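You operate a simulated robot arm through the tools that you are given. There is no shell and no other tool. Be economical: measure what you need, move in short steps, check, and stop when the job is done.

The job below is to be done with a simulated two-armed robot. You get a single attempt, and the scene is never put back.

TASK
Put one of the banded rags from the top of the counter bench on the shelf of the counter bench. Put one of the short brushes from the top of the counter bench on the shelf of the goods bench. Take the pine stamp and leave it on top of the short block on the top of the counter bench. Lift the link cap open. Do these in any order.

The check looks at the end state, three seconds after you hand in, the way a careful person would. Anything else that was tipped, shoved, dropped, spilled or broken makes it a failure. A push-on lid holds only when it is set on centred and level and pressed home; a screw cap is set on level and turned clockwise until tight.

THE ROBOT
Two 6-joint arms with fingered hands on one trunk, on a base that drives. Base frame: it is fixed to the floor where the robot stands at the start and does not move with it; the origin is under the middle of the robot, x ahead of it, y to its left, z up; the surface under the hand at the start is at about z = 800. Lengths are in mm, angles in rad, forces in N, time in s.
The left shoulder is at the start at [70, 191, 1348], the right one opposite. With the tool pointing down near the work surface each hand reaches from about 480 to 940 mm from the robot's upright axis, wherever it stands, measured 20 degrees to its own side. Places, roughly: banded rag (9x6x3 cm) [700, 0, 800]; link cap [-6100, -2300, 1400]; pine stamp (4x2x6 cm) [800, -500, 800]; shelf of the counter bench [700, -100, 200]; shelf of the goods bench [800, -1600, 300]; short block (8x4x4 cm) [900, -400, 800]; short brush (8x4x7 cm) [900, 100, 800]. Payload 4.7 kg a hand.
The TCP of each hand is the grasp point between the finger pads, 36 mm short of the fingertips. In the tool frame z runs along the fingers and y along their closing line. Largest opening 120 mm; the body of the gripper starts 42 mm behind the TCP. The gripper is a hand of 5 fingers: y runs from the thumb to the fingers, the wrist lies at [-18, -113, -198] in the tool frame, and closing takes about 1.5 s.
Orientation is that of the tool frame in the base frame, as a unit quaternion [w, x, y, z]. With the fingers straight down and the wrist toward the robot, the tool's x, y and z point along [0, 1, 0], [1, 0, 0] and [0, 0, -1] of the base frame.

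THE INTERFACE
- The arms move only by the tool send_rows. It takes "left_commands", "right_commands" or both (then of equal length, played together; a hand with none holds still); each is a list of rows, each an object of numbers (a shift or turn left out is 0, a gripper value left out holds the last): "tx", "ty", "tz": the shift along the tool's x, y, z in units of 30 mm (1.0 is 30 mm); "rx", "ry", "rz": the turn, a rotation vector about the tool's x, y, z in units of 8 degrees (1.0 is 8 degrees). In form: [{"tx": .., "ty": .., "tz": .., "rx": .., "ry": .., "rz": ..}, ...]. A call has 1 to 10 rows; each row shifts and turns the commanded pose from where the row before left it, along the tool's axes as they then stand. "left_grip" and "right_grip" are, for a hand that has rows, the finger opening in mm, from 0 to 120, set as the call begins (left out, the last holds). A call with a number of a shift or a turn outside -1 to 1 is refused whole. Each row takes 0.2 s and may step no farther than 50 mm and 0.15 rad from the row before; otherwise, or with a gripper value out of range, the whole call is refused. A pose out of reach is approached as far as the arm can. The call stops where the force on the tool passes 40 N (or 10 N more than at its start, if that is more) or the arm is blocked; 0.2 s more then pass. Each finger travels about 45 mm/s and halts on what it meets, pressing with about 21 N; the grip force reading is that of the motor and also rises with nothing between the fingers. The clock runs only during rows and for 0.2 s after the last one: add rows that do not move to give the fingers time. It gives the time, the measured TCP pose, the force on the tool (base axes), the opening and the grip force at its end, in the units of the frame above (readings bear some noise), with the torque about the TCP (base axes, N m) and any sound that the robot's microphone picked up.
- Cameras (640 x 400 px; columns grow to the right, rows downward): "scene" is now at [123.9, -19.4, 1563.4]; the picture's right is [-0.13, -0.99, 0.00], its down [-0.75, 0.10, -0.65] and it looks along [0.65, -0.08, -0.76] (base axes); focal length 251 px, centre (320, 200). "left" rides on the left gripper at [-73, -91, -143] in its tool frame; the picture's right is [-0.80, -0.28, 0.53], its down [0.53, -0.73, 0.42] and it looks along [0.27, 0.62, 0.74] (tool axes); focal length 234 px, centre (320, 200). "right" rides on the right gripper at [73, -91, -143] in its tool frame; the picture's right is [-0.80, 0.28, -0.53], its down [-0.53, -0.73, 0.42] and it looks along [-0.27, 0.62, 0.74] (tool axes); focal length 234 px, centre (320, 200). There is no depth. A picture from a camera that has moved, and an enlarged one, comes with that camera's place and axes in the base frame and with its lens. The place of the scene camera against the robot may be out by one fixed shift of up to 18 mm in any direction.
- capture(camera): a new picture of that camera. The clock stands still meanwhile.
- move_column(by): slides the trunk up (or, below 0, down) by that many mm; the arms and the scene camera ride with it, the base frame stays. It gives what a move gives, with no picture.
- base_move(legs): drives the robot by 1 to 6 legs, each [ahead, left, turn to the left] in mm, mm and rad, along the robot's own axes; the way and the turn of a leg run together, so that a leg with both is an arc; at most 1500 mm and 3.142 rad a leg. The arms and the cameras ride along, it lands a little off, and it stops where it bumps. It gives what a move gives.
- move_fingers(index, middle, ring, little, thumb_bend, thumb_turn, hand): sets how far each is bent, from 0 (flat) to 1 (curled in); at 0.3 the hand is open as for a grip, at 0.7 the pads meet at the TCP. One left out holds its place. A second passes; each finger stops where it meets its share of the squeeze, and holds until it gets a number again. A gripper value or a shape takes the hand back. It gives what a move gives, with no picture; readings hold the bend of each and the force on index, middle, ring, little, thumb and palm. thumb_turn goes from beside the hand (0) to across from the fingers (1), as for a grip.
- set_grasp(shape, hand): the hand has 5 fingers and takes this shape, open, in about a second: jaw (thumb against the fingers, like two jaws); tri (thumb and two fingers); tip (a fingertip pinch); poke (one finger out to press); point (the index stretched); flat (the hand flat); cup (the hand cupped); fist (a fist). The gripper value then closes the fingers along that shape, each until it touches; the sizes above hold for jaw. It gives what a move gives, with no picture.
- turn_head(pan, tilt): turns the head with the scene camera to pan (to the left, within 1.501 rad either way) and tilt (down, from -0.506 to 1.204), counted from straight ahead of the robot. It gives what a move gives.
- inspect(camera, box): a new picture of the part [left, top, right, bottom] of that camera's present view, enlarged. The clock stands still meanwhile.
- close_job(): hands the job in; it is judged then, once.

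Work in short steps. Places have to be worked out from the pictures, the camera data and where the tool is seen: move nearer, look again, correct. Check each grasp and each placing, and mend what went wrong. You have 165 turns and 138 pictures in all, those below and enlarged ones among them. Open the grippers and draw the arms clear of the work before you hand the job in, unless the task says otherwise; then end with one line.

The tools are called after ">>>" as a command line: name --argument value ..., lists and objects as JSON in quotes. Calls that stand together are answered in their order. send_rows: Moves the arms, as the interface text tells. Its arguments: {"type":"object","properties":{"left_commands":{"type":"array","items":{"type":"object","properties":{"tx":{"type":"number"},"ty":{"type":"number"},"tz":{"type":"number"},"rx":{"type":"number"},"ry":{"type":"number"},"rz":{"type":"number"}}}},"left_grip":{"type":"number"},"right_commands":{"type":"array","items":{"type":"object","properties":{"tx":{"type":"number"},"ty":{"type":"number"},"tz":{"type":"number"},"rx":{"type":"number"},"ry":{"type":"number"},"rz":{"type":"number"}}}},"right_grip":{"type":"number"}},"required":[]} The other tools are called the same way: move_column (by) slides the trunk up or down; set_grasp (shape, hand) gives the hand a shape; move_fingers (index, middle, ring, little, thumb_bend, thumb_turn, hand) moves the fingers one by one; base_move (legs) drives the base; turn_head (pan, tilt) turns the head that bears the scene camera; capture (camera) takes a picture; inspect (camera, box) takes an enlarged picture of a part of a camera's view; close_job () hands the job in.

At the start:

```text
clock: 0.0
left_eef_pos: [702.9, 139.6, 1150.1]
left_ee_rot: [0.0, 0.707, 0.707, 0.0]
left_ft_force: [0.4, -0.9, -0.2]
left_wrist_torque: [0.03, -0.02, -0.02]
left_grip_width: 119.6
left_grip_force: 0.0
left_shape: jaw
left_bend: [0.3, 0.3, 0.3, 0.3, 0.3, 0.98]
left_finger forces: [0.0, 0.0, 0.0, 0.0, 0.1, 0.0]
right_eef_pos: [617.9, -345.4, 1151.4]
right_ee_rot: [0.001, 0.707, 0.707, -0.001]
right_ft_force: [-0.9, 0.3, -0.1]
right_wrist_torque: [0.03, 0.0, 0.01]
right_grip_width: 119.8
right_grip_force: 0.0
right_shape: jaw
right_bend: [0.3, 0.3, 0.3, 0.3, 0.3, 0.98]
right_finger forces: [0.0, 0.1, 0.0, 0.0, 0.2, 0.0]
trunk travel left (down, up): [-825.0, 115.0]
robot x, y, heading: [-0.4, -3.1, 0.0]
head pan, tilt: [-0.131, 0.86]
```

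scene: 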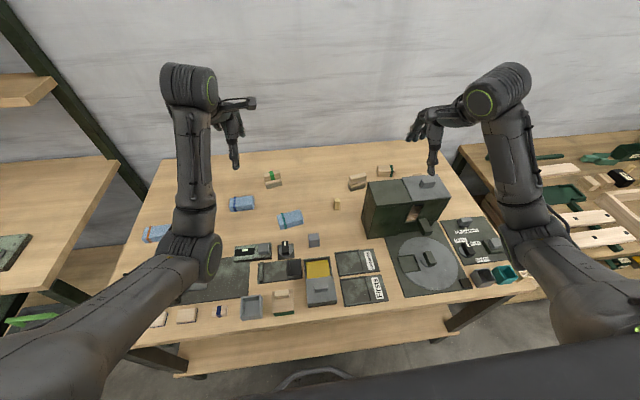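
right: 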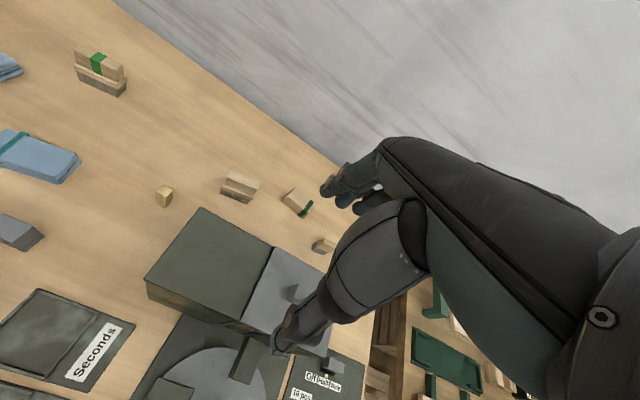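
left: 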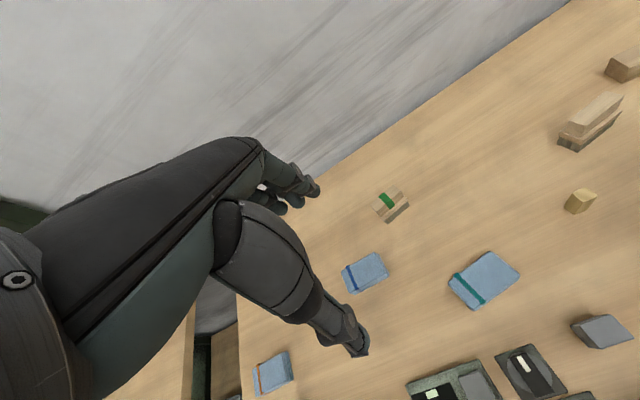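

The counter bench is ahead with three rags, brushes and blocks. I'll take enlarged views to identify the objects.

>>> inspect --camera "scene" --box '[130, 150, 330, 275]'

>>> inspect --camera "scene" --box '[320, 150, 520, 275]'

>>> inspect --camera "scene" --box '[140, 230, 400, 392]'

>>> inspect --camera "right" --box '[140, 140, 380, 290]'

```text
3.20 times, centred on (230, 212) of scene
camera zoom: at [123.9, -19.4, 1563.4], right [-0.13, -0.99, 0.0], down [-0.75, 0.1, -0.65], along [0.65, -0.08, -0.76], focal length 802 px, centre (608, 160)
```

zoom: 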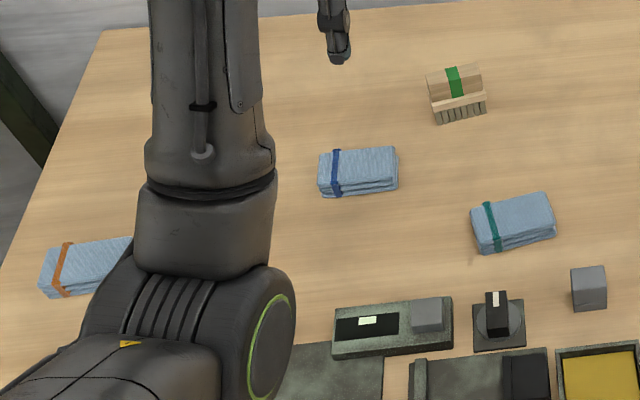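

```text
3.20 times, centred on (420, 212) of scene
camera zoom: at [123.9, -19.4, 1563.4], right [-0.13, -0.99, 0.0], down [-0.75, 0.1, -0.65], along [0.65, -0.08, -0.76], focal length 802 px, centre (0, 160)
```

zoom: 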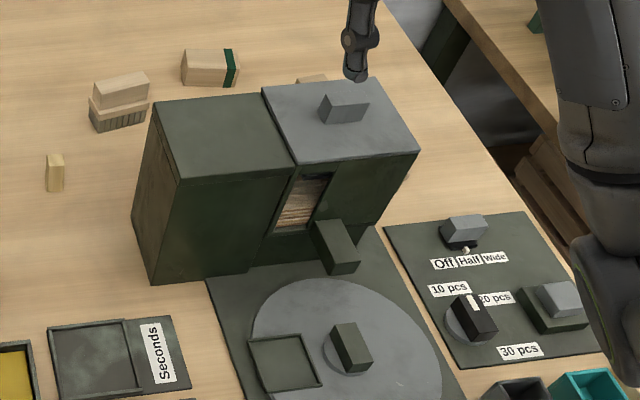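

```text
2.46 times, centred on (270, 311) of scene
camera zoom: at [123.9, -19.4, 1563.4], right [-0.13, -0.99, 0.0], down [-0.75, 0.1, -0.65], along [0.65, -0.08, -0.76], focal length 617 px, centre (443, -73)
```

zoom: 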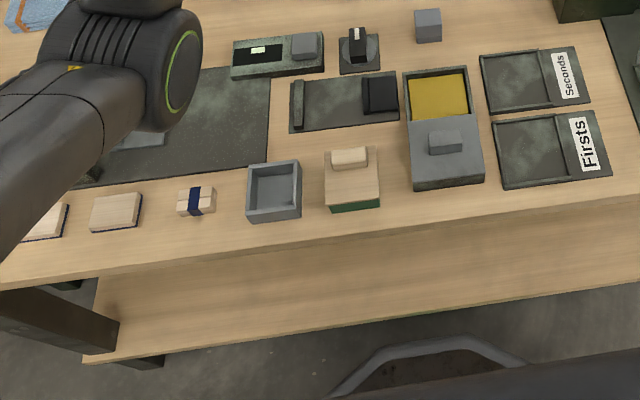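

```text
2.67 times, centred on (260, 215) of right
camera zoom: at [526.9, -272.2, 1294.9], right [0.28, -0.8, 0.53], down [-0.73, -0.53, -0.42], along [0.62, -0.27, -0.74], focal length 624 px, centre (480, 160)
```

zoom: 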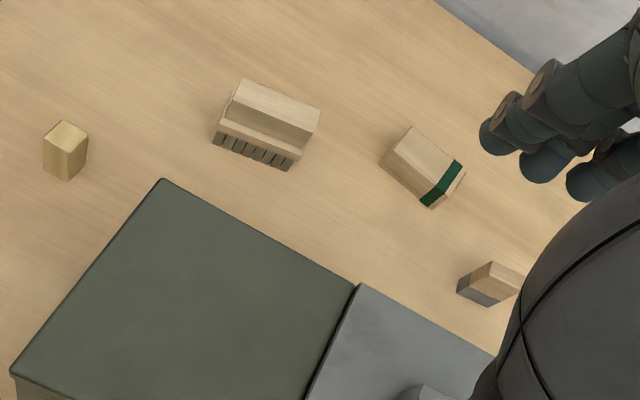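

Brush A (green band) is near (867, 81), the rag near (687, 23), the short block near (888, -400), and the stamp sits behind the 200 mm tall box near (798, -491). I'll look right and left before driving.

>>> turn_head --pan -1.0 --tilt 0.6

>>> capture --camera "scene"

```text
clock: 1.2
left_eef_pos: [702.5, 138.5, 1151.7]
left_ee_rot: [0.0, 0.707, 0.707, 0.0]
left_ft_force: [0.5, 0.7, 0.1]
left_wrist_torque: [-0.01, 0.04, 0.03]
left_grip_width: 119.8
left_grip_force: 0.0
left_shape: jaw
left_bend: [0.3, 0.3, 0.3, 0.3, 0.3, 0.98]
left_finger forces: [0.0, 0.0, 0.1, 0.1, 0.1, 0.0]
right_eef_pos: [618.6, -345.0, 1151.1]
right_ee_rot: [0.0, 0.707, 0.707, 0.0]
right_ft_force: [-0.5, 0.6, 0.5]
right_wrist_torque: [-0.01, -0.02, -0.01]
right_grip_width: 119.8
right_grip_force: 0.2
right_shape: jaw
right_bend: [0.3, 0.3, 0.3, 0.3, 0.3, 0.98]
right_finger forces: [0.0, 0.1, 0.0, 0.1, 0.0, 0.0]
trunk travel left (down, up): [-825.0, 115.0]
robot x, y, heading: [0.7, -2.3, -0.001]
head pan, tilt: [-1.0, 0.6]
```

```text
130 pictures are left
camera scene: at [94.8, -83.6, 1585.2], right [-0.84, -0.54, 0.0], down [-0.31, 0.48, -0.82], along [0.45, -0.69, -0.57], focal length 251 px, centre (320, 200)
```

scene: 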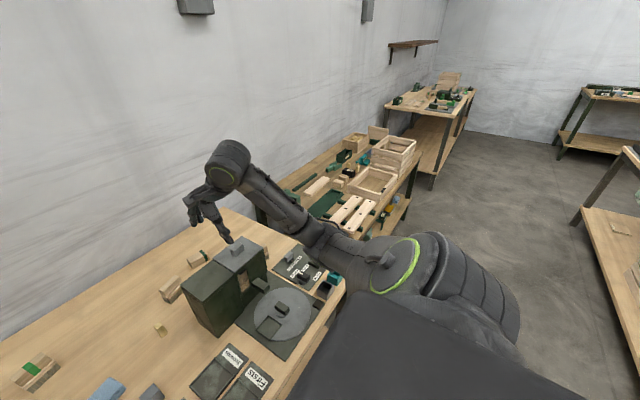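

The goods bench stands to the right with its shelf below. I shift the base right by 350 mm to reach the stamp from the side of the box.

>>> base_move --legs '[[0, -350, 0]]'

>>> turn_head --pan 0.0 --tilt 0.75

>>> capture --camera "scene"

>>> capture --camera "right"

```text
clock: 3.5
left_eef_pos: [701.8, -217.1, 1151.7]
left_ee_rot: [0.001, 0.71, 0.704, 0.0]
left_ft_force: [-0.2, -0.7, 0.2]
left_wrist_torque: [0.0, 0.0, 0.0]
left_grip_width: 119.3
left_grip_force: 0.1
left_shape: jaw
left_bend: [0.3, 0.3, 0.3, 0.3, 0.3, 0.98]
left_finger forces: [0.0, 0.0, 0.0, 0.0, 0.0, 0.0]
right_eef_pos: [613.0, -702.0, 1151.4]
right_ee_rot: [0.001, 0.71, 0.704, -0.001]
right_ft_force: [0.2, 0.2, 0.1]
right_wrist_torque: [0.0, 0.0, 0.0]
right_grip_width: 119.6
right_grip_force: 0.1
right_shape: jaw
right_bend: [0.3, 0.3, 0.3, 0.3, 0.3, 0.98]
right_finger forces: [0.0, 0.1, 0.0, 0.1, 0.0, 0.0]
trunk travel left (down, up): [-825.0, 115.0]
robot x, y, heading: [-2.8, -349.4, -0.004]
head pan, tilt: [-1.0, 0.6]
```

```text
clock: 4.7
left_eef_pos: [702.6, -218.1, 1152.0]
left_ee_rot: [0.0, 0.71, 0.705, 0.0]
left_ft_force: [-0.5, 0.2, -0.3]
left_wrist_torque: [-0.02, 0.01, 0.01]
left_grip_width: 119.7
left_grip_force: 0.0
left_shape: jaw
left_bend: [0.3, 0.3, 0.3, 0.3, 0.3, 0.98]
left_finger forces: [0.1, 0.0, 0.0, 0.0, 0.0, 0.1]
right_eef_pos: [611.5, -703.3, 1151.6]
right_ee_rot: [-0.001, 0.71, 0.704, 0.001]
right_ft_force: [-0.2, 0.0, -0.5]
right_wrist_torque: [-0.02, -0.02, -0.01]
right_grip_width: 119.7
right_grip_force: 0.1
right_shape: jaw
right_bend: [0.3, 0.3, 0.3, 0.3, 0.3, 0.98]
right_finger forces: [0.0, 0.0, 0.0, 0.0, 0.1, 0.0]
trunk travel left (down, up): [-825.0, 115.0]
robot x, y, heading: [0.7, -351.8, -0.009]
head pan, tilt: [0.0, 0.75]
```

```text
129 pictures are left
camera scene: at [128.2, -362.2, 1572.3], right [-0.01, -1.0, 0.0], down [-0.68, 0.01, -0.73], along [0.73, -0.01, -0.68], focal length 251 px, centre (320, 200)
```

scene: 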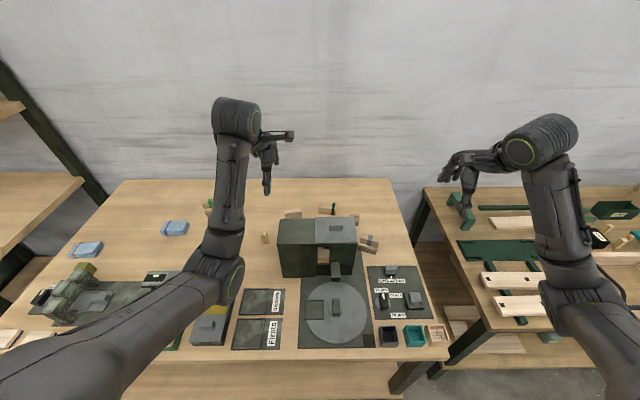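

```text
128 pictures are left
camera right: at [522.7, -628.5, 1294.8], right [0.27, -0.81, 0.53], down [-0.74, -0.53, -0.42], along [0.62, -0.27, -0.74], focal length 234 px, centre (320, 200)
```

right: 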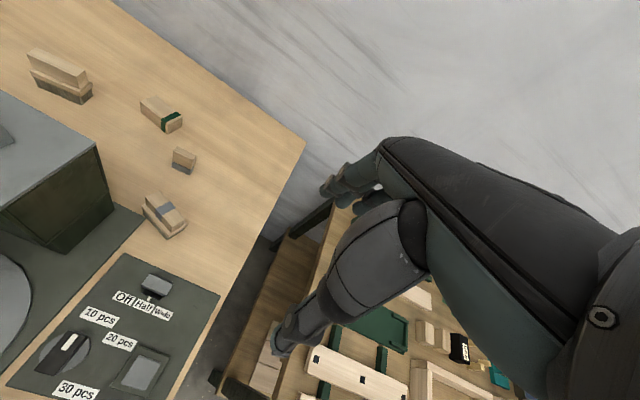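

A further item is visible behind the box. I'll zoom in on these pieces.

>>> inspect --camera "right" --box '[20, 30, 240, 250]'

>>> inspect --camera "scene" --box '[250, 190, 410, 290]'

```text
1.82 times, centred on (130, 140) of right
camera zoom: at [522.7, -628.5, 1294.8], right [0.27, -0.81, 0.53], down [-0.74, -0.53, -0.42], along [0.62, -0.27, -0.74], focal length 426 px, centre (666, 309)
```

zoom: 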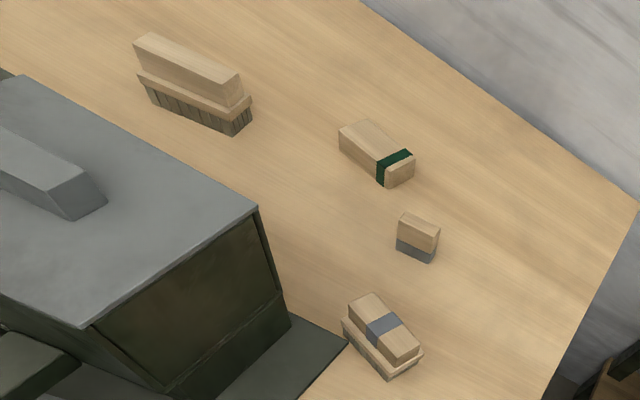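

```text
4.00 times, centred on (330, 240) of scene
camera zoom: at [128.2, -362.2, 1572.3], right [-0.01, -1.0, 0.0], down [-0.68, 0.01, -0.73], along [0.73, -0.01, -0.68], focal length 1003 px, centre (280, 40)
```

zoom: 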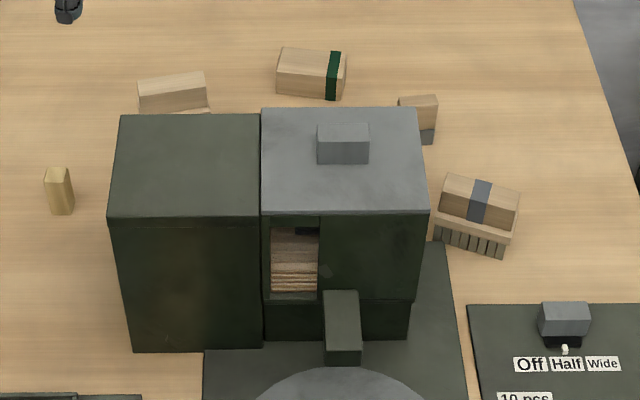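

Brush B is a long one; the short brushes are A (green band) and C (grey band). For the stamp at about (800, -498) I move the base right 200 mm more, so the forearm passes beside the box.

>>> base_move --legs '[[0, -200, 0]]'

>>> capture --camera "scene"

```text
clock: 6.3
left_eef_pos: [699.9, -420.7, 1151.6]
left_ee_rot: [0.0, 0.712, 0.702, -0.001]
left_ft_force: [0.4, -0.6, -0.5]
left_wrist_torque: [-0.01, 0.03, -0.04]
left_grip_width: 119.7
left_grip_force: 0.2
left_shape: jaw
left_bend: [0.3, 0.3, 0.3, 0.3, 0.3, 0.98]
left_finger forces: [0.0, 0.0, 0.0, 0.0, 0.0, 0.1]
right_eef_pos: [610.0, -904.3, 1153.8]
right_ee_rot: [0.001, 0.712, 0.702, -0.001]
right_ft_force: [-0.5, -0.5, 0.3]
right_wrist_torque: [-0.01, -0.02, 0.03]
right_grip_width: 119.5
right_grip_force: 0.0
right_shape: jaw
right_bend: [0.3, 0.3, 0.3, 0.3, 0.3, 0.98]
right_finger forces: [0.0, 0.0, 0.0, 0.0, 0.0, 0.0]
trunk travel left (down, up): [-825.0, 115.0]
robot x, y, heading: [-3.9, -551.3, -0.016]
head pan, tilt: [0.0, 0.75]
```

```text
125 pictures are left
camera scene: at [125.7, -561.9, 1572.3], right [-0.01, -1.0, 0.0], down [-0.68, 0.01, -0.73], along [0.73, -0.01, -0.68], focal length 251 px, centre (320, 200)
```

scene: 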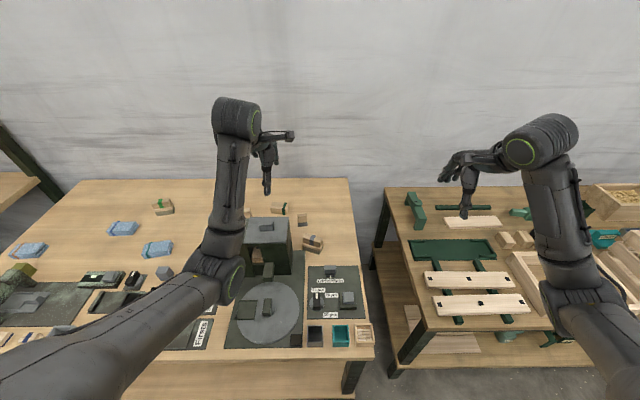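

The left hand hangs over the box area; I move it left while the right hand comes over toward the stamp at the same height.

>>> send_rows --left_commands '[{"tx": 1}, {"tx": 1}, {"tx": 1}, {"tx": 1}, {"tx": 1}, {"tx": 1}, {"tx": 1}, {"tx": 1}, {"tx": 1}, {"tx": 1}]' --right_commands '[{"tx": 1, "ty": 0.5}, {"tx": 1, "ty": 0.5}, {"tx": 1, "ty": 0.5}, {"tx": 1, "ty": 0.5}, {"tx": 1, "ty": 0.5}, {"tx": 1, "ty": 0.5}, {"tx": 1, "ty": 0.5}, {"tx": 1, "ty": 0.5}, {"tx": 1, "ty": 0.5}, {"tx": 1, "ty": 0.5}]'

>>> capture --camera "right"

>>> capture --camera "scene"

```text
clock: 8.5
left_eef_pos: [705.3, -119.9, 1151.5]
left_ee_rot: [0.0, 0.712, 0.702, 0.0]
left_ft_force: [-0.4, 0.5, -0.5]
left_wrist_torque: [0.0, -0.02, -0.01]
left_grip_width: 119.9
left_grip_force: 0.0
left_shape: jaw
left_bend: [0.3, 0.3, 0.3, 0.3, 0.3, 0.98]
left_finger forces: [0.0, 0.0, 0.1, 0.0, 0.0, 0.0]
right_eef_pos: [773.3, -614.2, 1142.3]
right_ee_rot: [0.001, 0.712, 0.702, -0.003]
right_ft_force: [0.3, 0.7, -0.4]
right_wrist_torque: [0.01, -0.03, -0.01]
right_grip_width: 119.6
right_grip_force: 0.1
right_shape: jaw
right_bend: [0.3, 0.3, 0.3, 0.3, 0.3, 0.98]
right_finger forces: [0.0, 0.0, 0.1, 0.0, 0.0, 0.0]
right hand out of reach, approached as far as the arm can: row 1, 2, 3
trunk travel left (down, up): [-825.0, 115.0]
robot x, y, heading: [-4.3, -554.2, -0.011]
head pan, tilt: [0.0, 0.75]
```

```text
124 pictures are left
camera right: at [683.6, -539.7, 1285.1], right [0.27, -0.81, 0.53], down [-0.74, -0.52, -0.42], along [0.62, -0.28, -0.74], focal length 234 px, centre (320, 200)
```

right: 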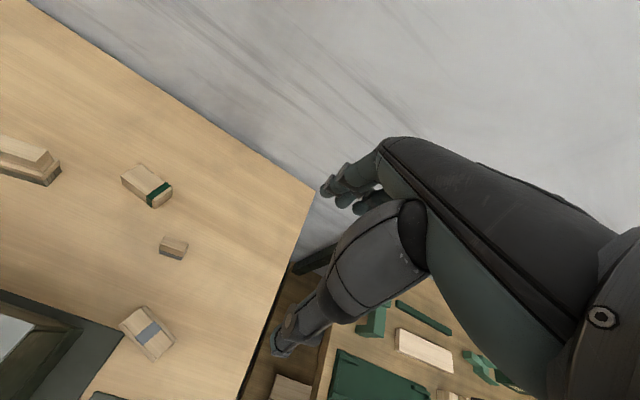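

```text
123 pictures are left
camera scene: at [125.6, -559.8, 1572.3], right [-0.01, -1.0, 0.0], down [-0.68, 0.01, -0.73], along [0.73, -0.01, -0.68], focal length 251 px, centre (320, 200)
```

scene: 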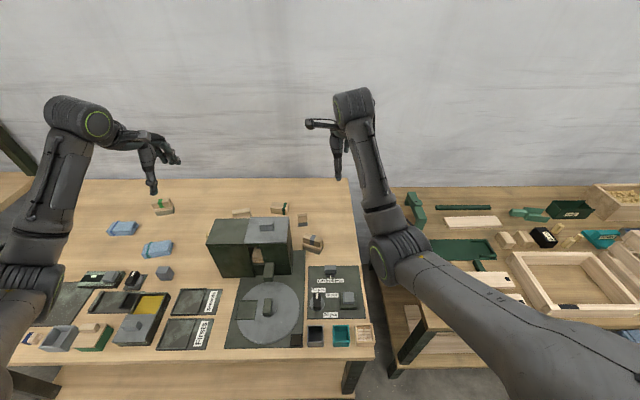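

The stamp is seen clearly now; I zoom in for its yaw.

>>> inspect --camera "right" --box '[110, 150, 230, 270]'

```text
3.33 times, centred on (170, 210) of right
camera zoom: at [683.6, -539.7, 1285.1], right [0.27, -0.81, 0.53], down [-0.74, -0.52, -0.42], along [0.62, -0.28, -0.74], focal length 781 px, centre (820, 167)
```

zoom: 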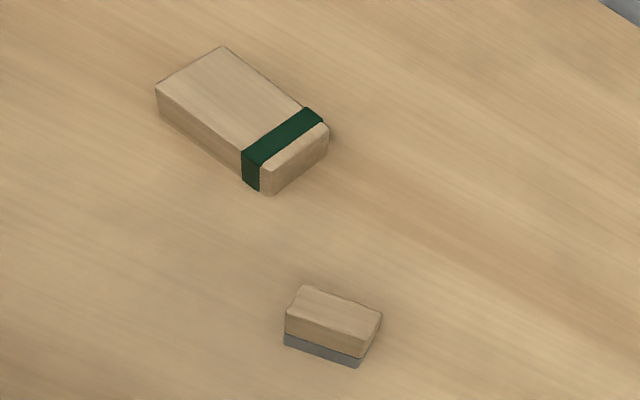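

Stamp centre is about (800, -492), turned about +8°; block centre about (877, -395), turned -9°. I move over the stamp with the fingers partly closed and yaw the hand.

>>> send_rows --right_commands '[{"tx": 0.82, "ty": 0.18}, {"tx": 0.82, "ty": 0.18}, {"tx": 0.82, "ty": 0.18}, {"tx": 0.82, "ty": 0.18}, {"tx": 0.8, "ty": 0.18}, {"rz": -0.8}, {"rz": -0.8}, {"tz": 1}, {"tz": 1}]' --right_grip 80

>>> capture --camera "right"

```text
clock: 10.5
left_eef_pos: [704.8, -123.4, 1152.8]
left_ee_rot: [0.0, 0.712, 0.702, 0.0]
left_ft_force: [0.2, -0.6, -0.1]
left_wrist_torque: [0.0, 0.03, 0.01]
left_grip_width: 119.5
left_grip_force: 0.1
left_shape: jaw
left_bend: [0.3, 0.3, 0.3, 0.3, 0.3, 0.98]
left_finger forces: [0.0, 0.0, 0.0, 0.0, 0.1, 0.0]
right_eef_pos: [801.7, -495.8, 1080.8]
right_ee_rot: [0.0, 0.63, 0.776, 0.0]
right_ft_force: [-0.6, 0.6, 0.4]
right_wrist_torque: [0.05, -0.01, 0.02]
right_grip_width: 80.6
right_grip_force: 0.0
right_shape: jaw
right_bend: [0.27, 0.38, 0.36, 0.35, 0.62, 0.99]
right_finger forces: [0.2, 0.0, 0.0, 0.1, 0.1, 0.1]
trunk travel left (down, up): [-825.0, 115.0]
robot x, y, heading: [-7.3, -553.8, -0.013]
head pan, tilt: [0.0, 0.75]
```

```text
121 pictures are left
camera right: at [697.4, -442.8, 1224.3], right [0.44, -0.73, 0.53], down [-0.61, -0.67, -0.42], along [0.66, -0.13, -0.74], focal length 234 px, centre (320, 200)
```

right: 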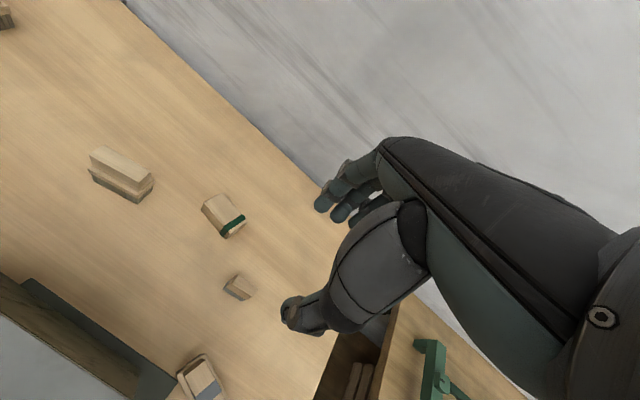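

Stamp re-estimated at (799, -491). I descend to just above it and check.

>>> send_rows --right_commands '[{"tx": 0.17, "ty": -0.05, "tz": 1}, {"tz": 1}, {"tz": 1}, {"tz": 1}, {"tz": 1}, {"tz": 0.8}]'

>>> capture --camera "right"

>>> capture --camera "scene"

```text
clock: 11.9
left_eef_pos: [704.6, -122.8, 1151.4]
left_ee_rot: [0.0, 0.712, 0.702, 0.0]
left_ft_force: [0.7, 0.0, -0.2]
left_wrist_torque: [-0.02, 0.03, 0.0]
left_grip_width: 119.8
left_grip_force: 0.0
left_shape: jaw
left_bend: [0.3, 0.3, 0.3, 0.3, 0.3, 0.98]
left_finger forces: [0.0, 0.1, 0.0, 0.0, 0.0, 0.0]
right_eef_pos: [798.8, -488.6, 907.6]
right_ee_rot: [0.0, 0.63, 0.777, 0.0]
right_ft_force: [-0.5, -0.3, -0.1]
right_wrist_torque: [0.02, 0.02, -0.02]
right_grip_width: 80.3
right_grip_force: 0.1
right_shape: jaw
right_bend: [0.27, 0.38, 0.36, 0.35, 0.62, 0.99]
right_finger forces: [0.1, 0.1, 0.1, 0.1, 0.0, 0.0]
trunk travel left (down, up): [-825.0, 115.0]
robot x, y, heading: [-7.2, -553.9, -0.017]
head pan, tilt: [0.0, 0.75]
```

```text
120 pictures are left
camera right: at [694.4, -436.1, 1051.0], right [0.44, -0.73, 0.53], down [-0.61, -0.67, -0.42], along [0.66, -0.13, -0.74], focal length 234 px, centre (320, 200)
```

right: 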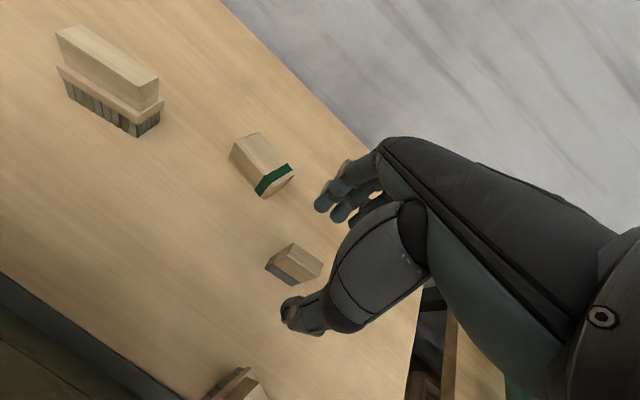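

```text
119 pictures are left
camera scene: at [126.2, -563.0, 1572.3], right [-0.01, -1.0, 0.0], down [-0.68, 0.01, -0.73], along [0.73, -0.01, -0.68], focal length 251 px, centre (320, 200)
```

scene: 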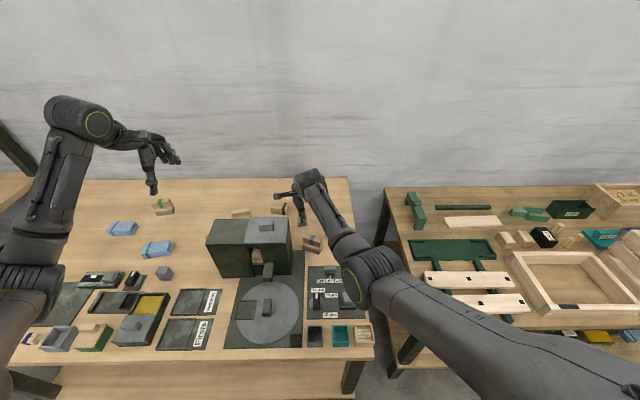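

Close-up check of the stamp relative to the fingers.

>>> inspect --camera "right" --box '[220, 170, 420, 350]'

```text
2.22 times, centred on (320, 260) of right
camera zoom: at [694.4, -436.1, 1051.0], right [0.44, -0.73, 0.53], down [-0.61, -0.67, -0.42], along [0.66, -0.13, -0.74], focal length 520 px, centre (320, 67)
```

zoom: 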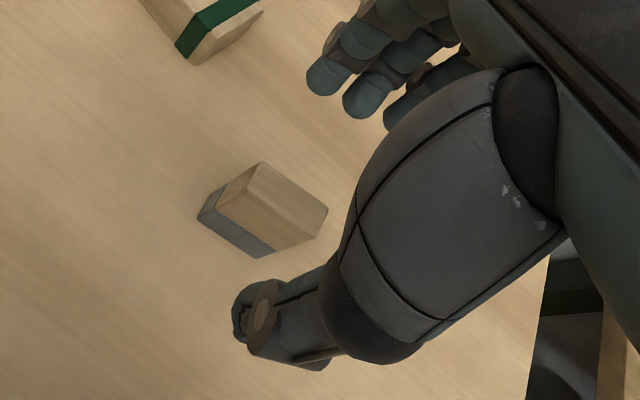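

The zoom matches the predicted corners for a centre of (800, -492). I descend to TCP z≈848 and close.

>>> send_rows --right_commands '[{"tx": -0.1, "ty": 0.05, "tz": 0.7}, {"tz": 0.7}, {"tz": 0.58}]'

>>> capture --camera "right"

```text
clock: 12.7
left_eef_pos: [704.5, -122.6, 1152.7]
left_ee_rot: [0.0, 0.712, 0.702, 0.0]
left_ft_force: [-0.1, 0.5, -0.2]
left_wrist_torque: [-0.01, 0.0, 0.0]
left_grip_width: 119.5
left_grip_force: 0.1
left_shape: jaw
left_bend: [0.3, 0.3, 0.3, 0.3, 0.3, 0.98]
left_finger forces: [0.0, 0.0, 0.1, 0.0, 0.0, 0.1]
right_eef_pos: [801.9, -492.5, 847.9]
right_ee_rot: [0.001, 0.629, 0.777, 0.001]
right_ft_force: [-0.2, -0.2, 0.5]
right_wrist_torque: [0.01, 0.01, -0.01]
right_grip_width: 80.4
right_grip_force: 0.0
right_shape: jaw
right_bend: [0.27, 0.38, 0.36, 0.35, 0.62, 0.99]
right_finger forces: [0.1, 0.0, 0.0, 0.0, 0.1, 0.0]
trunk travel left (down, up): [-825.0, 115.0]
robot x, y, heading: [-3.3, -553.4, -0.011]
head pan, tilt: [0.0, 0.75]
```

```text
117 pictures are left
camera right: at [698.3, -439.8, 991.2], right [0.44, -0.73, 0.53], down [-0.6, -0.67, -0.43], along [0.66, -0.13, -0.74], focal length 234 px, centre (320, 200)
```

right: 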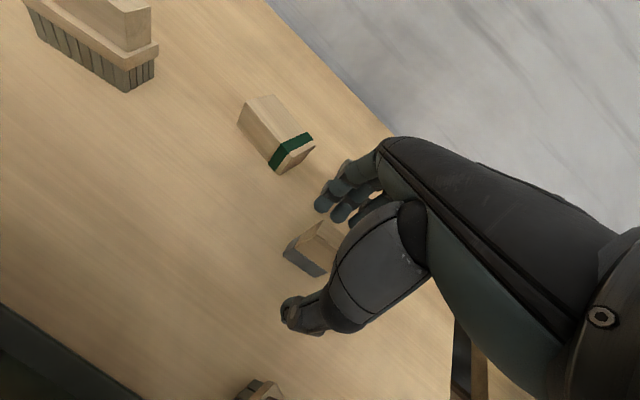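

The stamp stands between thumb and fingers. I close the grip.

>>> send_rows --right_commands '[{}, {}, {}, {}, {}, {}, {}, {}, {}, {}]' --right_grip 8

>>> capture --camera "right"

```text
clock: 14.9
left_eef_pos: [703.7, -122.4, 1152.8]
left_ee_rot: [0.0, 0.712, 0.702, -0.001]
left_ft_force: [-0.3, -0.4, 0.9]
left_wrist_torque: [-0.02, 0.01, -0.02]
left_grip_width: 119.6
left_grip_force: 0.0
left_shape: jaw
left_bend: [0.3, 0.3, 0.3, 0.3, 0.3, 0.98]
left_finger forces: [0.1, 0.0, 0.1, 0.0, 0.0, 0.0]
right_eef_pos: [802.3, -492.0, 848.5]
right_ee_rot: [0.001, 0.629, 0.778, 0.0]
right_ft_force: [-0.3, 0.1, 0.4]
right_wrist_torque: [-0.01, 0.02, 0.01]
right_grip_width: 12.1
right_grip_force: 21.2
right_shape: jaw
right_bend: [0.72, 0.65, 0.7, 0.7, 0.74, 1.0]
right_finger forces: [10.6, 6.9, 0.0, 0.0, 17.6, 0.1]
trunk travel left (down, up): [-825.0, 115.0]
robot x, y, heading: [-2.8, -549.9, -0.014]
head pan, tilt: [0.0, 0.75]
```

```text
116 pictures are left
camera right: at [698.1, -440.1, 990.9], right [0.44, -0.73, 0.53], down [-0.61, -0.67, -0.42], along [0.66, -0.13, -0.74], focal length 234 px, centre (320, 200)
```

right: 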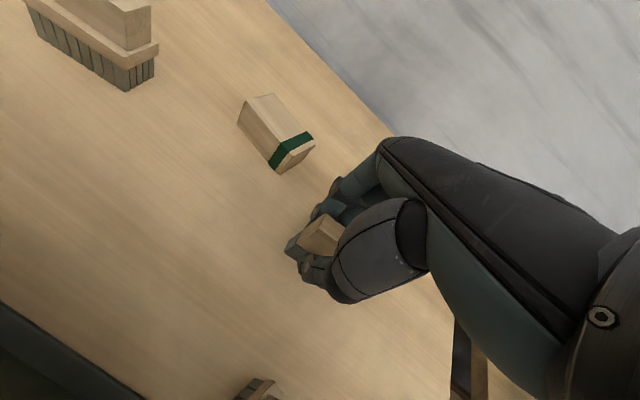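

Index, middle and thumb hold it. I lift and check.

>>> send_rows --right_commands '[{"tz": -0.5}, {"tz": -1}, {"tz": -1}, {"tz": -1}]'

>>> inspect --camera "right" --box '[220, 130, 420, 330]'

>>> inspect --camera "scene" --box '[220, 150, 380, 250]'

```text
clock: 15.9
left_eef_pos: [704.7, -121.3, 1153.4]
left_ee_rot: [0.0, 0.712, 0.703, 0.0]
left_ft_force: [-0.2, 0.2, 0.4]
left_wrist_torque: [0.02, -0.02, 0.0]
left_grip_width: 119.7
left_grip_force: 0.0
left_shape: jaw
left_bend: [0.3, 0.3, 0.3, 0.3, 0.3, 0.98]
left_finger forces: [0.0, 0.0, 0.0, 0.0, 0.0, 0.0]
right_eef_pos: [802.9, -492.1, 954.3]
right_ee_rot: [0.0, 0.63, 0.777, 0.0]
right_ft_force: [0.1, -1.3, -0.1]
right_wrist_torque: [0.04, 0.0, 0.0]
right_grip_width: 11.5
right_grip_force: 21.5
right_shape: jaw
right_bend: [0.72, 0.65, 0.7, 0.7, 0.74, 1.0]
right_finger forces: [10.6, 7.0, 0.0, 0.0, 17.5, 0.0]
trunk travel left (down, up): [-825.0, 115.0]
robot x, y, heading: [-5.3, -550.6, -0.015]
head pan, tilt: [0.0, 0.75]
```

```text
2.00 times, centred on (320, 230) of right
camera zoom: at [698.8, -439.5, 1097.4], right [0.44, -0.73, 0.53], down [-0.61, -0.67, -0.42], along [0.66, -0.13, -0.74], focal length 468 px, centre (320, 140)
```

zoom: 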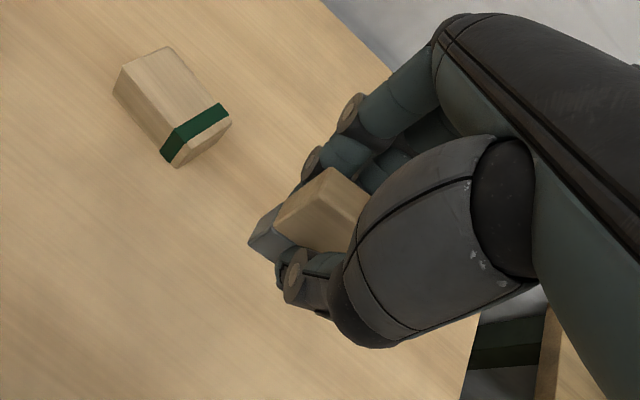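

```text
4.00 times, centred on (300, 200) of scene
camera zoom: at [125.3, -563.1, 1572.3], right [-0.01, -1.0, 0.0], down [-0.68, 0.01, -0.73], along [0.73, -0.01, -0.68], focal length 1003 px, centre (400, 200)
```

zoom: 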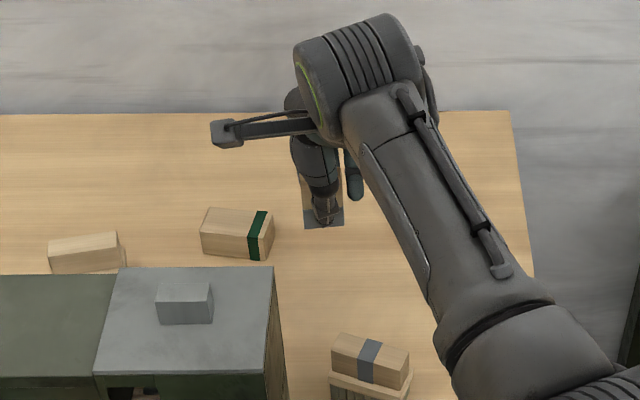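

The stamp hangs upright in the grip. I carry it over the block at (877, -395) at the same height and turn slightly.

>>> send_rows --right_commands '[{"tx": 0.66, "ty": 0.78}, {"tx": 0.66, "ty": 0.78}, {"tx": 0.66, "ty": 0.78}, {"tx": 0.66, "ty": 0.78}, {"rz": -0.75}, {}]'

>>> capture --camera "right"

>>> inspect --camera "scene" --box '[220, 150, 380, 250]'

```text
clock: 17.3
left_eef_pos: [704.2, -121.9, 1152.0]
left_ee_rot: [-0.001, 0.712, 0.702, 0.0]
left_ft_force: [-0.1, -0.8, -0.2]
left_wrist_torque: [0.01, 0.0, 0.03]
left_grip_width: 119.7
left_grip_force: 0.0
left_shape: jaw
left_bend: [0.3, 0.3, 0.3, 0.3, 0.3, 0.98]
left_finger forces: [0.1, 0.0, 0.0, 0.0, 0.1, 0.0]
right_eef_pos: [839.8, -447.4, 961.4]
right_ee_rot: [0.0, 0.588, 0.809, 0.0]
right_ft_force: [-0.3, 1.1, -1.0]
right_wrist_torque: [-0.03, -0.05, -0.01]
right_grip_width: 11.8
right_grip_force: 21.2
right_shape: jaw
right_bend: [0.72, 0.65, 0.7, 0.7, 0.74, 1.0]
right_finger forces: [11.0, 6.9, 0.1, 0.1, 17.7, 0.0]
right hand out of reach, approached as far as the arm can: row 2, 3, 4
trunk travel left (down, up): [-825.0, 115.0]
robot x, y, heading: [-0.3, -549.8, -0.012]
head pan, tilt: [0.0, 0.75]
```

```text
113 pictures are left
camera right: at [730.5, -406.2, 1104.1], right [0.51, -0.68, 0.53], down [-0.53, -0.73, -0.42], along [0.67, -0.06, -0.74], focal length 234 px, centre (320, 200)
```

right: 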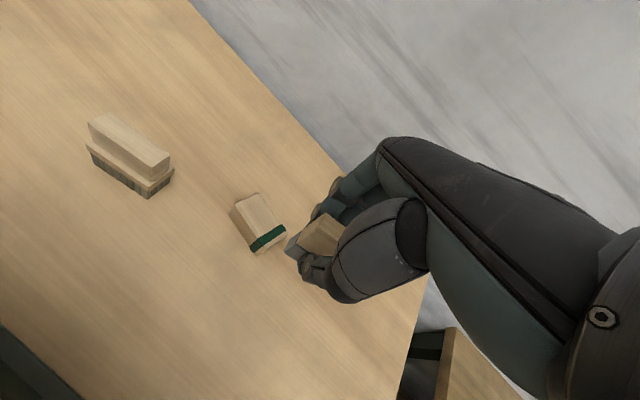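

```text
4.00 times, centred on (300, 200) of scene
camera zoom: at [125.8, -563.4, 1572.3], right [-0.01, -1.0, 0.0], down [-0.68, 0.01, -0.73], along [0.73, -0.01, -0.68], focal length 1003 px, centre (400, 200)
```

zoom: 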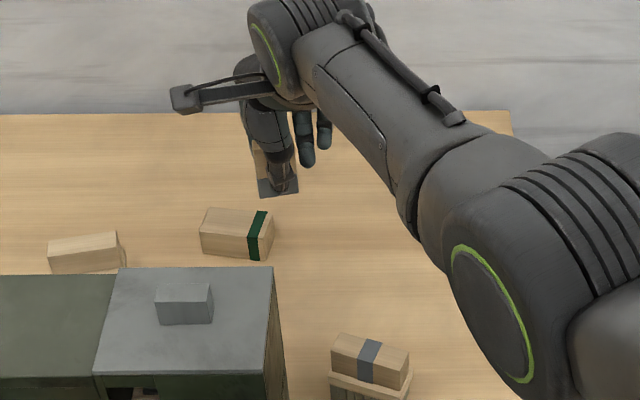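

The arm ran out of reach at (840, -447). I need the base closer, so I look down to see how much room there is ahead of the base.

>>> turn_head --pan 0.0 --tilt 1.2

>>> capture --camera "scene"

```text
clock: 18.2
left_eef_pos: [705.1, -121.4, 1151.9]
left_ee_rot: [0.0, 0.712, 0.702, 0.0]
left_ft_force: [-0.4, 0.6, -0.1]
left_wrist_torque: [-0.01, -0.02, 0.0]
left_grip_width: 119.6
left_grip_force: 0.0
left_shape: jaw
left_bend: [0.3, 0.3, 0.3, 0.3, 0.3, 0.98]
left_finger forces: [0.1, 0.0, 0.0, 0.0, 0.0, 0.0]
right_eef_pos: [840.3, -446.7, 960.8]
right_ee_rot: [0.0, 0.588, 0.809, 0.0]
right_ft_force: [0.7, 0.5, -1.3]
right_wrist_torque: [0.02, -0.01, 0.01]
right_grip_width: 11.5
right_grip_force: 20.8
right_shape: jaw
right_bend: [0.72, 0.65, 0.7, 0.7, 0.74, 1.0]
right_finger forces: [11.1, 6.8, 0.0, 0.0, 17.7, 0.1]
trunk travel left (down, up): [-825.0, 115.0]
robot x, y, heading: [-6.3, -555.7, -0.018]
head pan, tilt: [0.0, 1.201]
```

```text
111 pictures are left
camera scene: at [99.0, -562.8, 1540.6], right [-0.01, -1.0, 0.0], down [-0.93, 0.01, -0.36], along [0.36, -0.01, -0.93], focal length 251 px, centre (320, 200)
```

scene: 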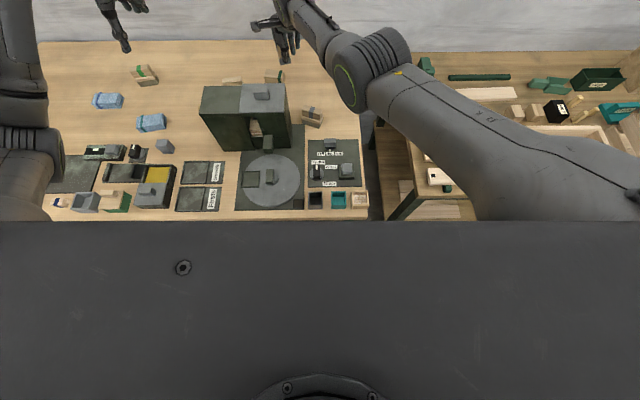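

Torso front is well short of the bench. I drive 40 mm ahead and 90 mm left; the stamp stays high above everything behind the box.

>>> base_move --legs '[[40, 90, 0.015]]'

>>> turn_head --pan 0.0 --tilt 0.75

>>> capture --camera "scene"

>>> capture --camera "right"

```text
clock: 19.5
left_eef_pos: [738.2, -20.6, 1149.8]
left_ee_rot: [0.0, 0.708, 0.706, -0.002]
left_ft_force: [0.5, 0.4, -0.5]
left_wrist_torque: [-0.04, 0.02, -0.01]
left_grip_width: 119.8
left_grip_force: 0.0
left_shape: jaw
left_bend: [0.3, 0.3, 0.3, 0.3, 0.3, 0.98]
left_finger forces: [0.0, 0.1, 0.0, 0.0, 0.1, 0.0]
right_eef_pos: [875.7, -343.6, 958.0]
right_ee_rot: [0.001, 0.583, 0.812, -0.002]
right_ft_force: [0.1, 0.2, -1.5]
right_wrist_torque: [-0.02, 0.01, 0.02]
right_grip_width: 11.5
right_grip_force: 21.0
right_shape: jaw
right_bend: [0.72, 0.65, 0.7, 0.7, 0.74, 1.0]
right_finger forces: [11.0, 6.7, 0.1, 0.2, 17.7, 0.0]
trunk travel left (down, up): [-825.0, 115.0]
robot x, y, heading: [32.8, -460.5, -0.006]
head pan, tilt: [0.0, 1.201]
stopped in leg 1: the robot was blocked; the commanded pose is now the measured one
```

```text
clock: 20.4
left_eef_pos: [735.9, -25.1, 1152.1]
left_ee_rot: [0.0, 0.708, 0.706, -0.001]
left_ft_force: [0.3, -0.6, -0.1]
left_wrist_torque: [0.02, 0.03, -0.04]
left_grip_width: 119.5
left_grip_force: 0.0
left_shape: jaw
left_bend: [0.3, 0.3, 0.3, 0.3, 0.3, 0.98]
left_finger forces: [0.0, 0.1, 0.0, 0.1, 0.0, 0.1]
right_eef_pos: [874.9, -348.4, 961.1]
right_ee_rot: [0.0, 0.584, 0.812, 0.0]
right_ft_force: [0.4, -0.2, 0.0]
right_wrist_torque: [0.0, 0.0, -0.01]
right_grip_width: 11.6
right_grip_force: 20.9
right_shape: jaw
right_bend: [0.72, 0.65, 0.7, 0.7, 0.74, 1.0]
right_finger forces: [11.0, 6.8, 0.0, 0.1, 17.8, 0.0]
trunk travel left (down, up): [-825.0, 115.0]
robot x, y, heading: [33.7, -462.3, -0.0]
head pan, tilt: [0.0, 0.75]
```

```text
110 pictures are left
camera scene: at [162.3, -471.8, 1572.3], right [0.0, -1.0, 0.0], down [-0.68, 0.0, -0.73], along [0.73, 0.0, -0.68], focal length 251 px, centre (320, 200)
```

scene: 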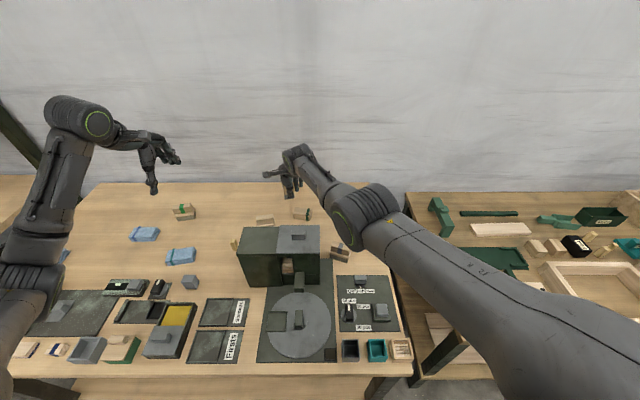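

```text
109 pictures are left
camera right: at [765.4, -308.0, 1104.0], right [0.52, -0.67, 0.53], down [-0.52, -0.74, -0.42], along [0.67, -0.05, -0.74], focal length 234 px, centre (320, 200)
```

right: 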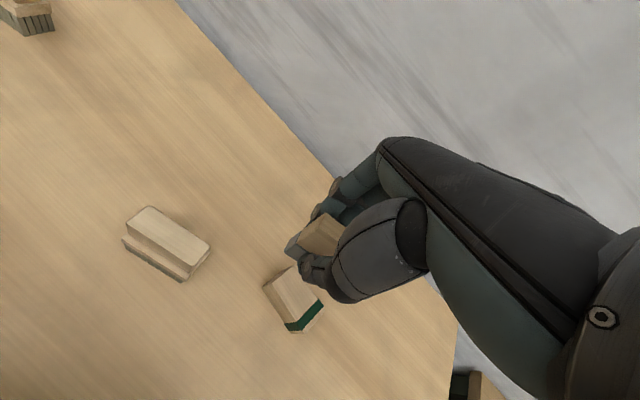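

The base touched the bench but nothing moved. I zoom in to re-measure the block from here.

>>> inspect --camera "right" --box '[220, 200, 380, 360]'

```text
2.50 times, centred on (300, 280) of right
camera zoom: at [765.4, -308.0, 1104.0], right [0.52, -0.67, 0.53], down [-0.52, -0.74, -0.42], along [0.67, -0.05, -0.74], focal length 585 px, centre (370, 0)
```

zoom: 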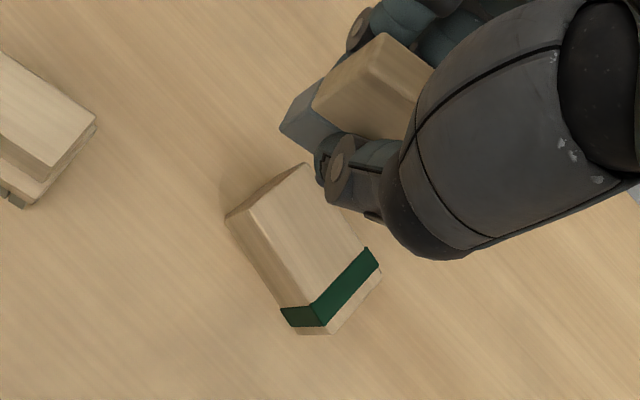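

Block centre is about (878, -391); the stamp sits centred in the hand. I shift over the block.

>>> send_rows --right_commands '[{"tx": -0.67, "ty": -0.17}, {"tx": -0.66, "ty": -0.17}, {"tz": 0.6}, {}]'

>>> inspect --camera "right" --box '[220, 160, 380, 320]'

>>> inspect --camera "scene" --box '[240, 150, 400, 250]'

```text
clock: 21.4
left_eef_pos: [737.4, -24.4, 1152.0]
left_ee_rot: [0.0, 0.708, 0.706, 0.0]
left_ft_force: [0.5, -0.7, 0.8]
left_wrist_torque: [0.03, -0.01, 0.01]
left_grip_width: 119.7
left_grip_force: 0.0
left_shape: jaw
left_bend: [0.3, 0.3, 0.3, 0.3, 0.3, 0.98]
left_finger forces: [0.0, 0.0, 0.0, 0.0, 0.1, 0.1]
right_eef_pos: [879.1, -390.2, 942.7]
right_ee_rot: [0.0, 0.583, 0.812, 0.0]
right_ft_force: [-0.1, -0.1, -0.3]
right_wrist_torque: [0.01, 0.0, 0.02]
right_grip_width: 11.6
right_grip_force: 20.9
right_shape: jaw
right_bend: [0.72, 0.65, 0.7, 0.7, 0.74, 1.0]
right_finger forces: [10.9, 6.8, 0.1, 0.0, 17.7, 0.0]
trunk travel left (down, up): [-825.0, 115.0]
robot x, y, heading: [32.2, -462.9, -0.0]
head pan, tilt: [0.0, 0.75]
```

```text
2.50 times, centred on (300, 240) of right
camera zoom: at [769.3, -350.2, 1085.5], right [0.52, -0.67, 0.53], down [-0.52, -0.74, -0.42], along [0.67, -0.05, -0.74], focal length 585 px, centre (370, 100)
```

zoom: 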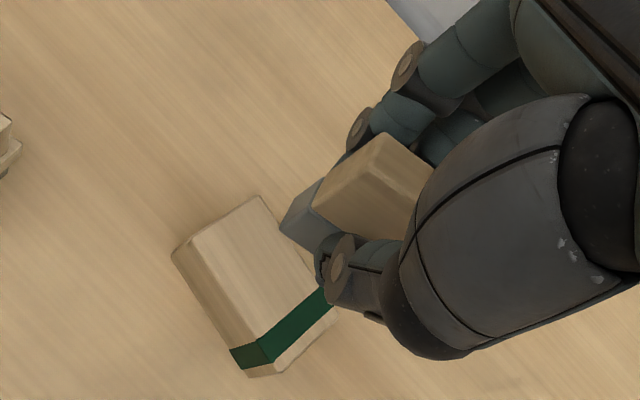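

```text
4.00 times, centred on (320, 200) of scene
camera zoom: at [162.5, -471.7, 1572.3], right [0.0, -1.0, 0.0], down [-0.68, 0.0, -0.73], along [0.73, 0.0, -0.68], focal length 1003 px, centre (320, 200)
```

zoom: 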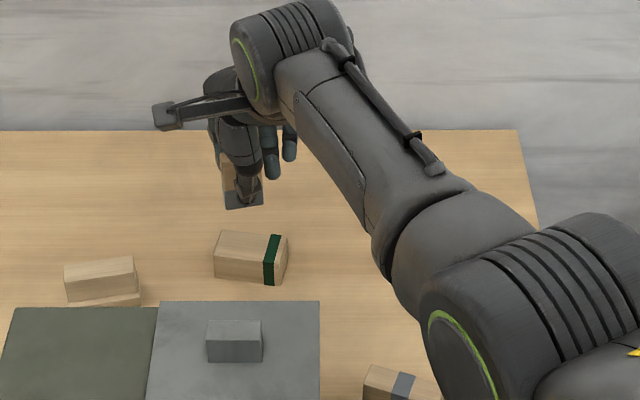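

Stamp is over the block's middle. I lower to just above contact.

>>> send_rows --right_commands '[{"tz": 0.6}, {"tz": 0.6}, {"tz": 0.4}, {"tz": 0.1}, {}]'

>>> inspect --camera "right" --box '[220, 160, 380, 320]'

>>> inspect --camera "scene" --box '[260, 170, 340, 220]'

```text
clock: 22.6
left_eef_pos: [737.8, -23.1, 1152.2]
left_ee_rot: [-0.001, 0.708, 0.706, 0.0]
left_ft_force: [-0.7, 0.2, 0.0]
left_wrist_torque: [-0.01, -0.02, 0.02]
left_grip_width: 119.7
left_grip_force: 0.0
left_shape: jaw
left_bend: [0.3, 0.3, 0.3, 0.3, 0.3, 0.98]
left_finger forces: [0.0, 0.1, 0.0, 0.0, 0.0, 0.1]
right_eef_pos: [875.1, -393.6, 894.4]
right_ee_rot: [0.0, 0.584, 0.812, 0.0]
right_ft_force: [-0.3, -0.5, -0.8]
right_wrist_torque: [0.0, 0.02, 0.0]
right_grip_width: 11.6
right_grip_force: 20.8
right_shape: jaw
right_bend: [0.72, 0.65, 0.7, 0.7, 0.74, 1.0]
right_finger forces: [10.9, 6.8, 0.0, 0.0, 17.4, 0.0]
right hand out of reach, approached as far as the arm can: row 2, 3
trunk travel left (down, up): [-825.0, 115.0]
robot x, y, heading: [32.3, -460.6, -0.002]
head pan, tilt: [0.0, 0.75]
```

```text
2.50 times, centred on (300, 240) of right
camera zoom: at [764.3, -353.5, 1037.9], right [0.52, -0.67, 0.53], down [-0.52, -0.74, -0.42], along [0.67, -0.05, -0.74], focal length 585 px, centre (370, 100)
```

zoom: 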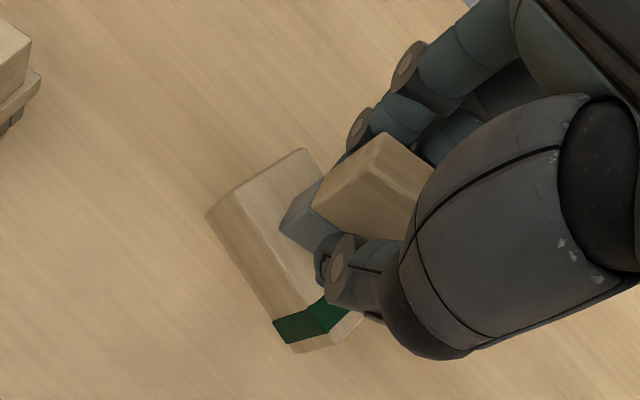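

```text
8.00 times, centred on (300, 195) of scene
camera zoom: at [162.6, -471.5, 1572.3], right [0.0, -1.0, 0.0], down [-0.68, 0.0, -0.73], along [0.73, 0.0, -0.68], focal length 2006 px, centre (480, 240)
```

zoom: 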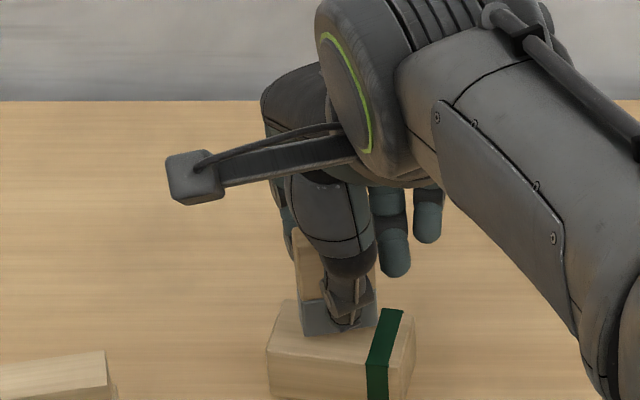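

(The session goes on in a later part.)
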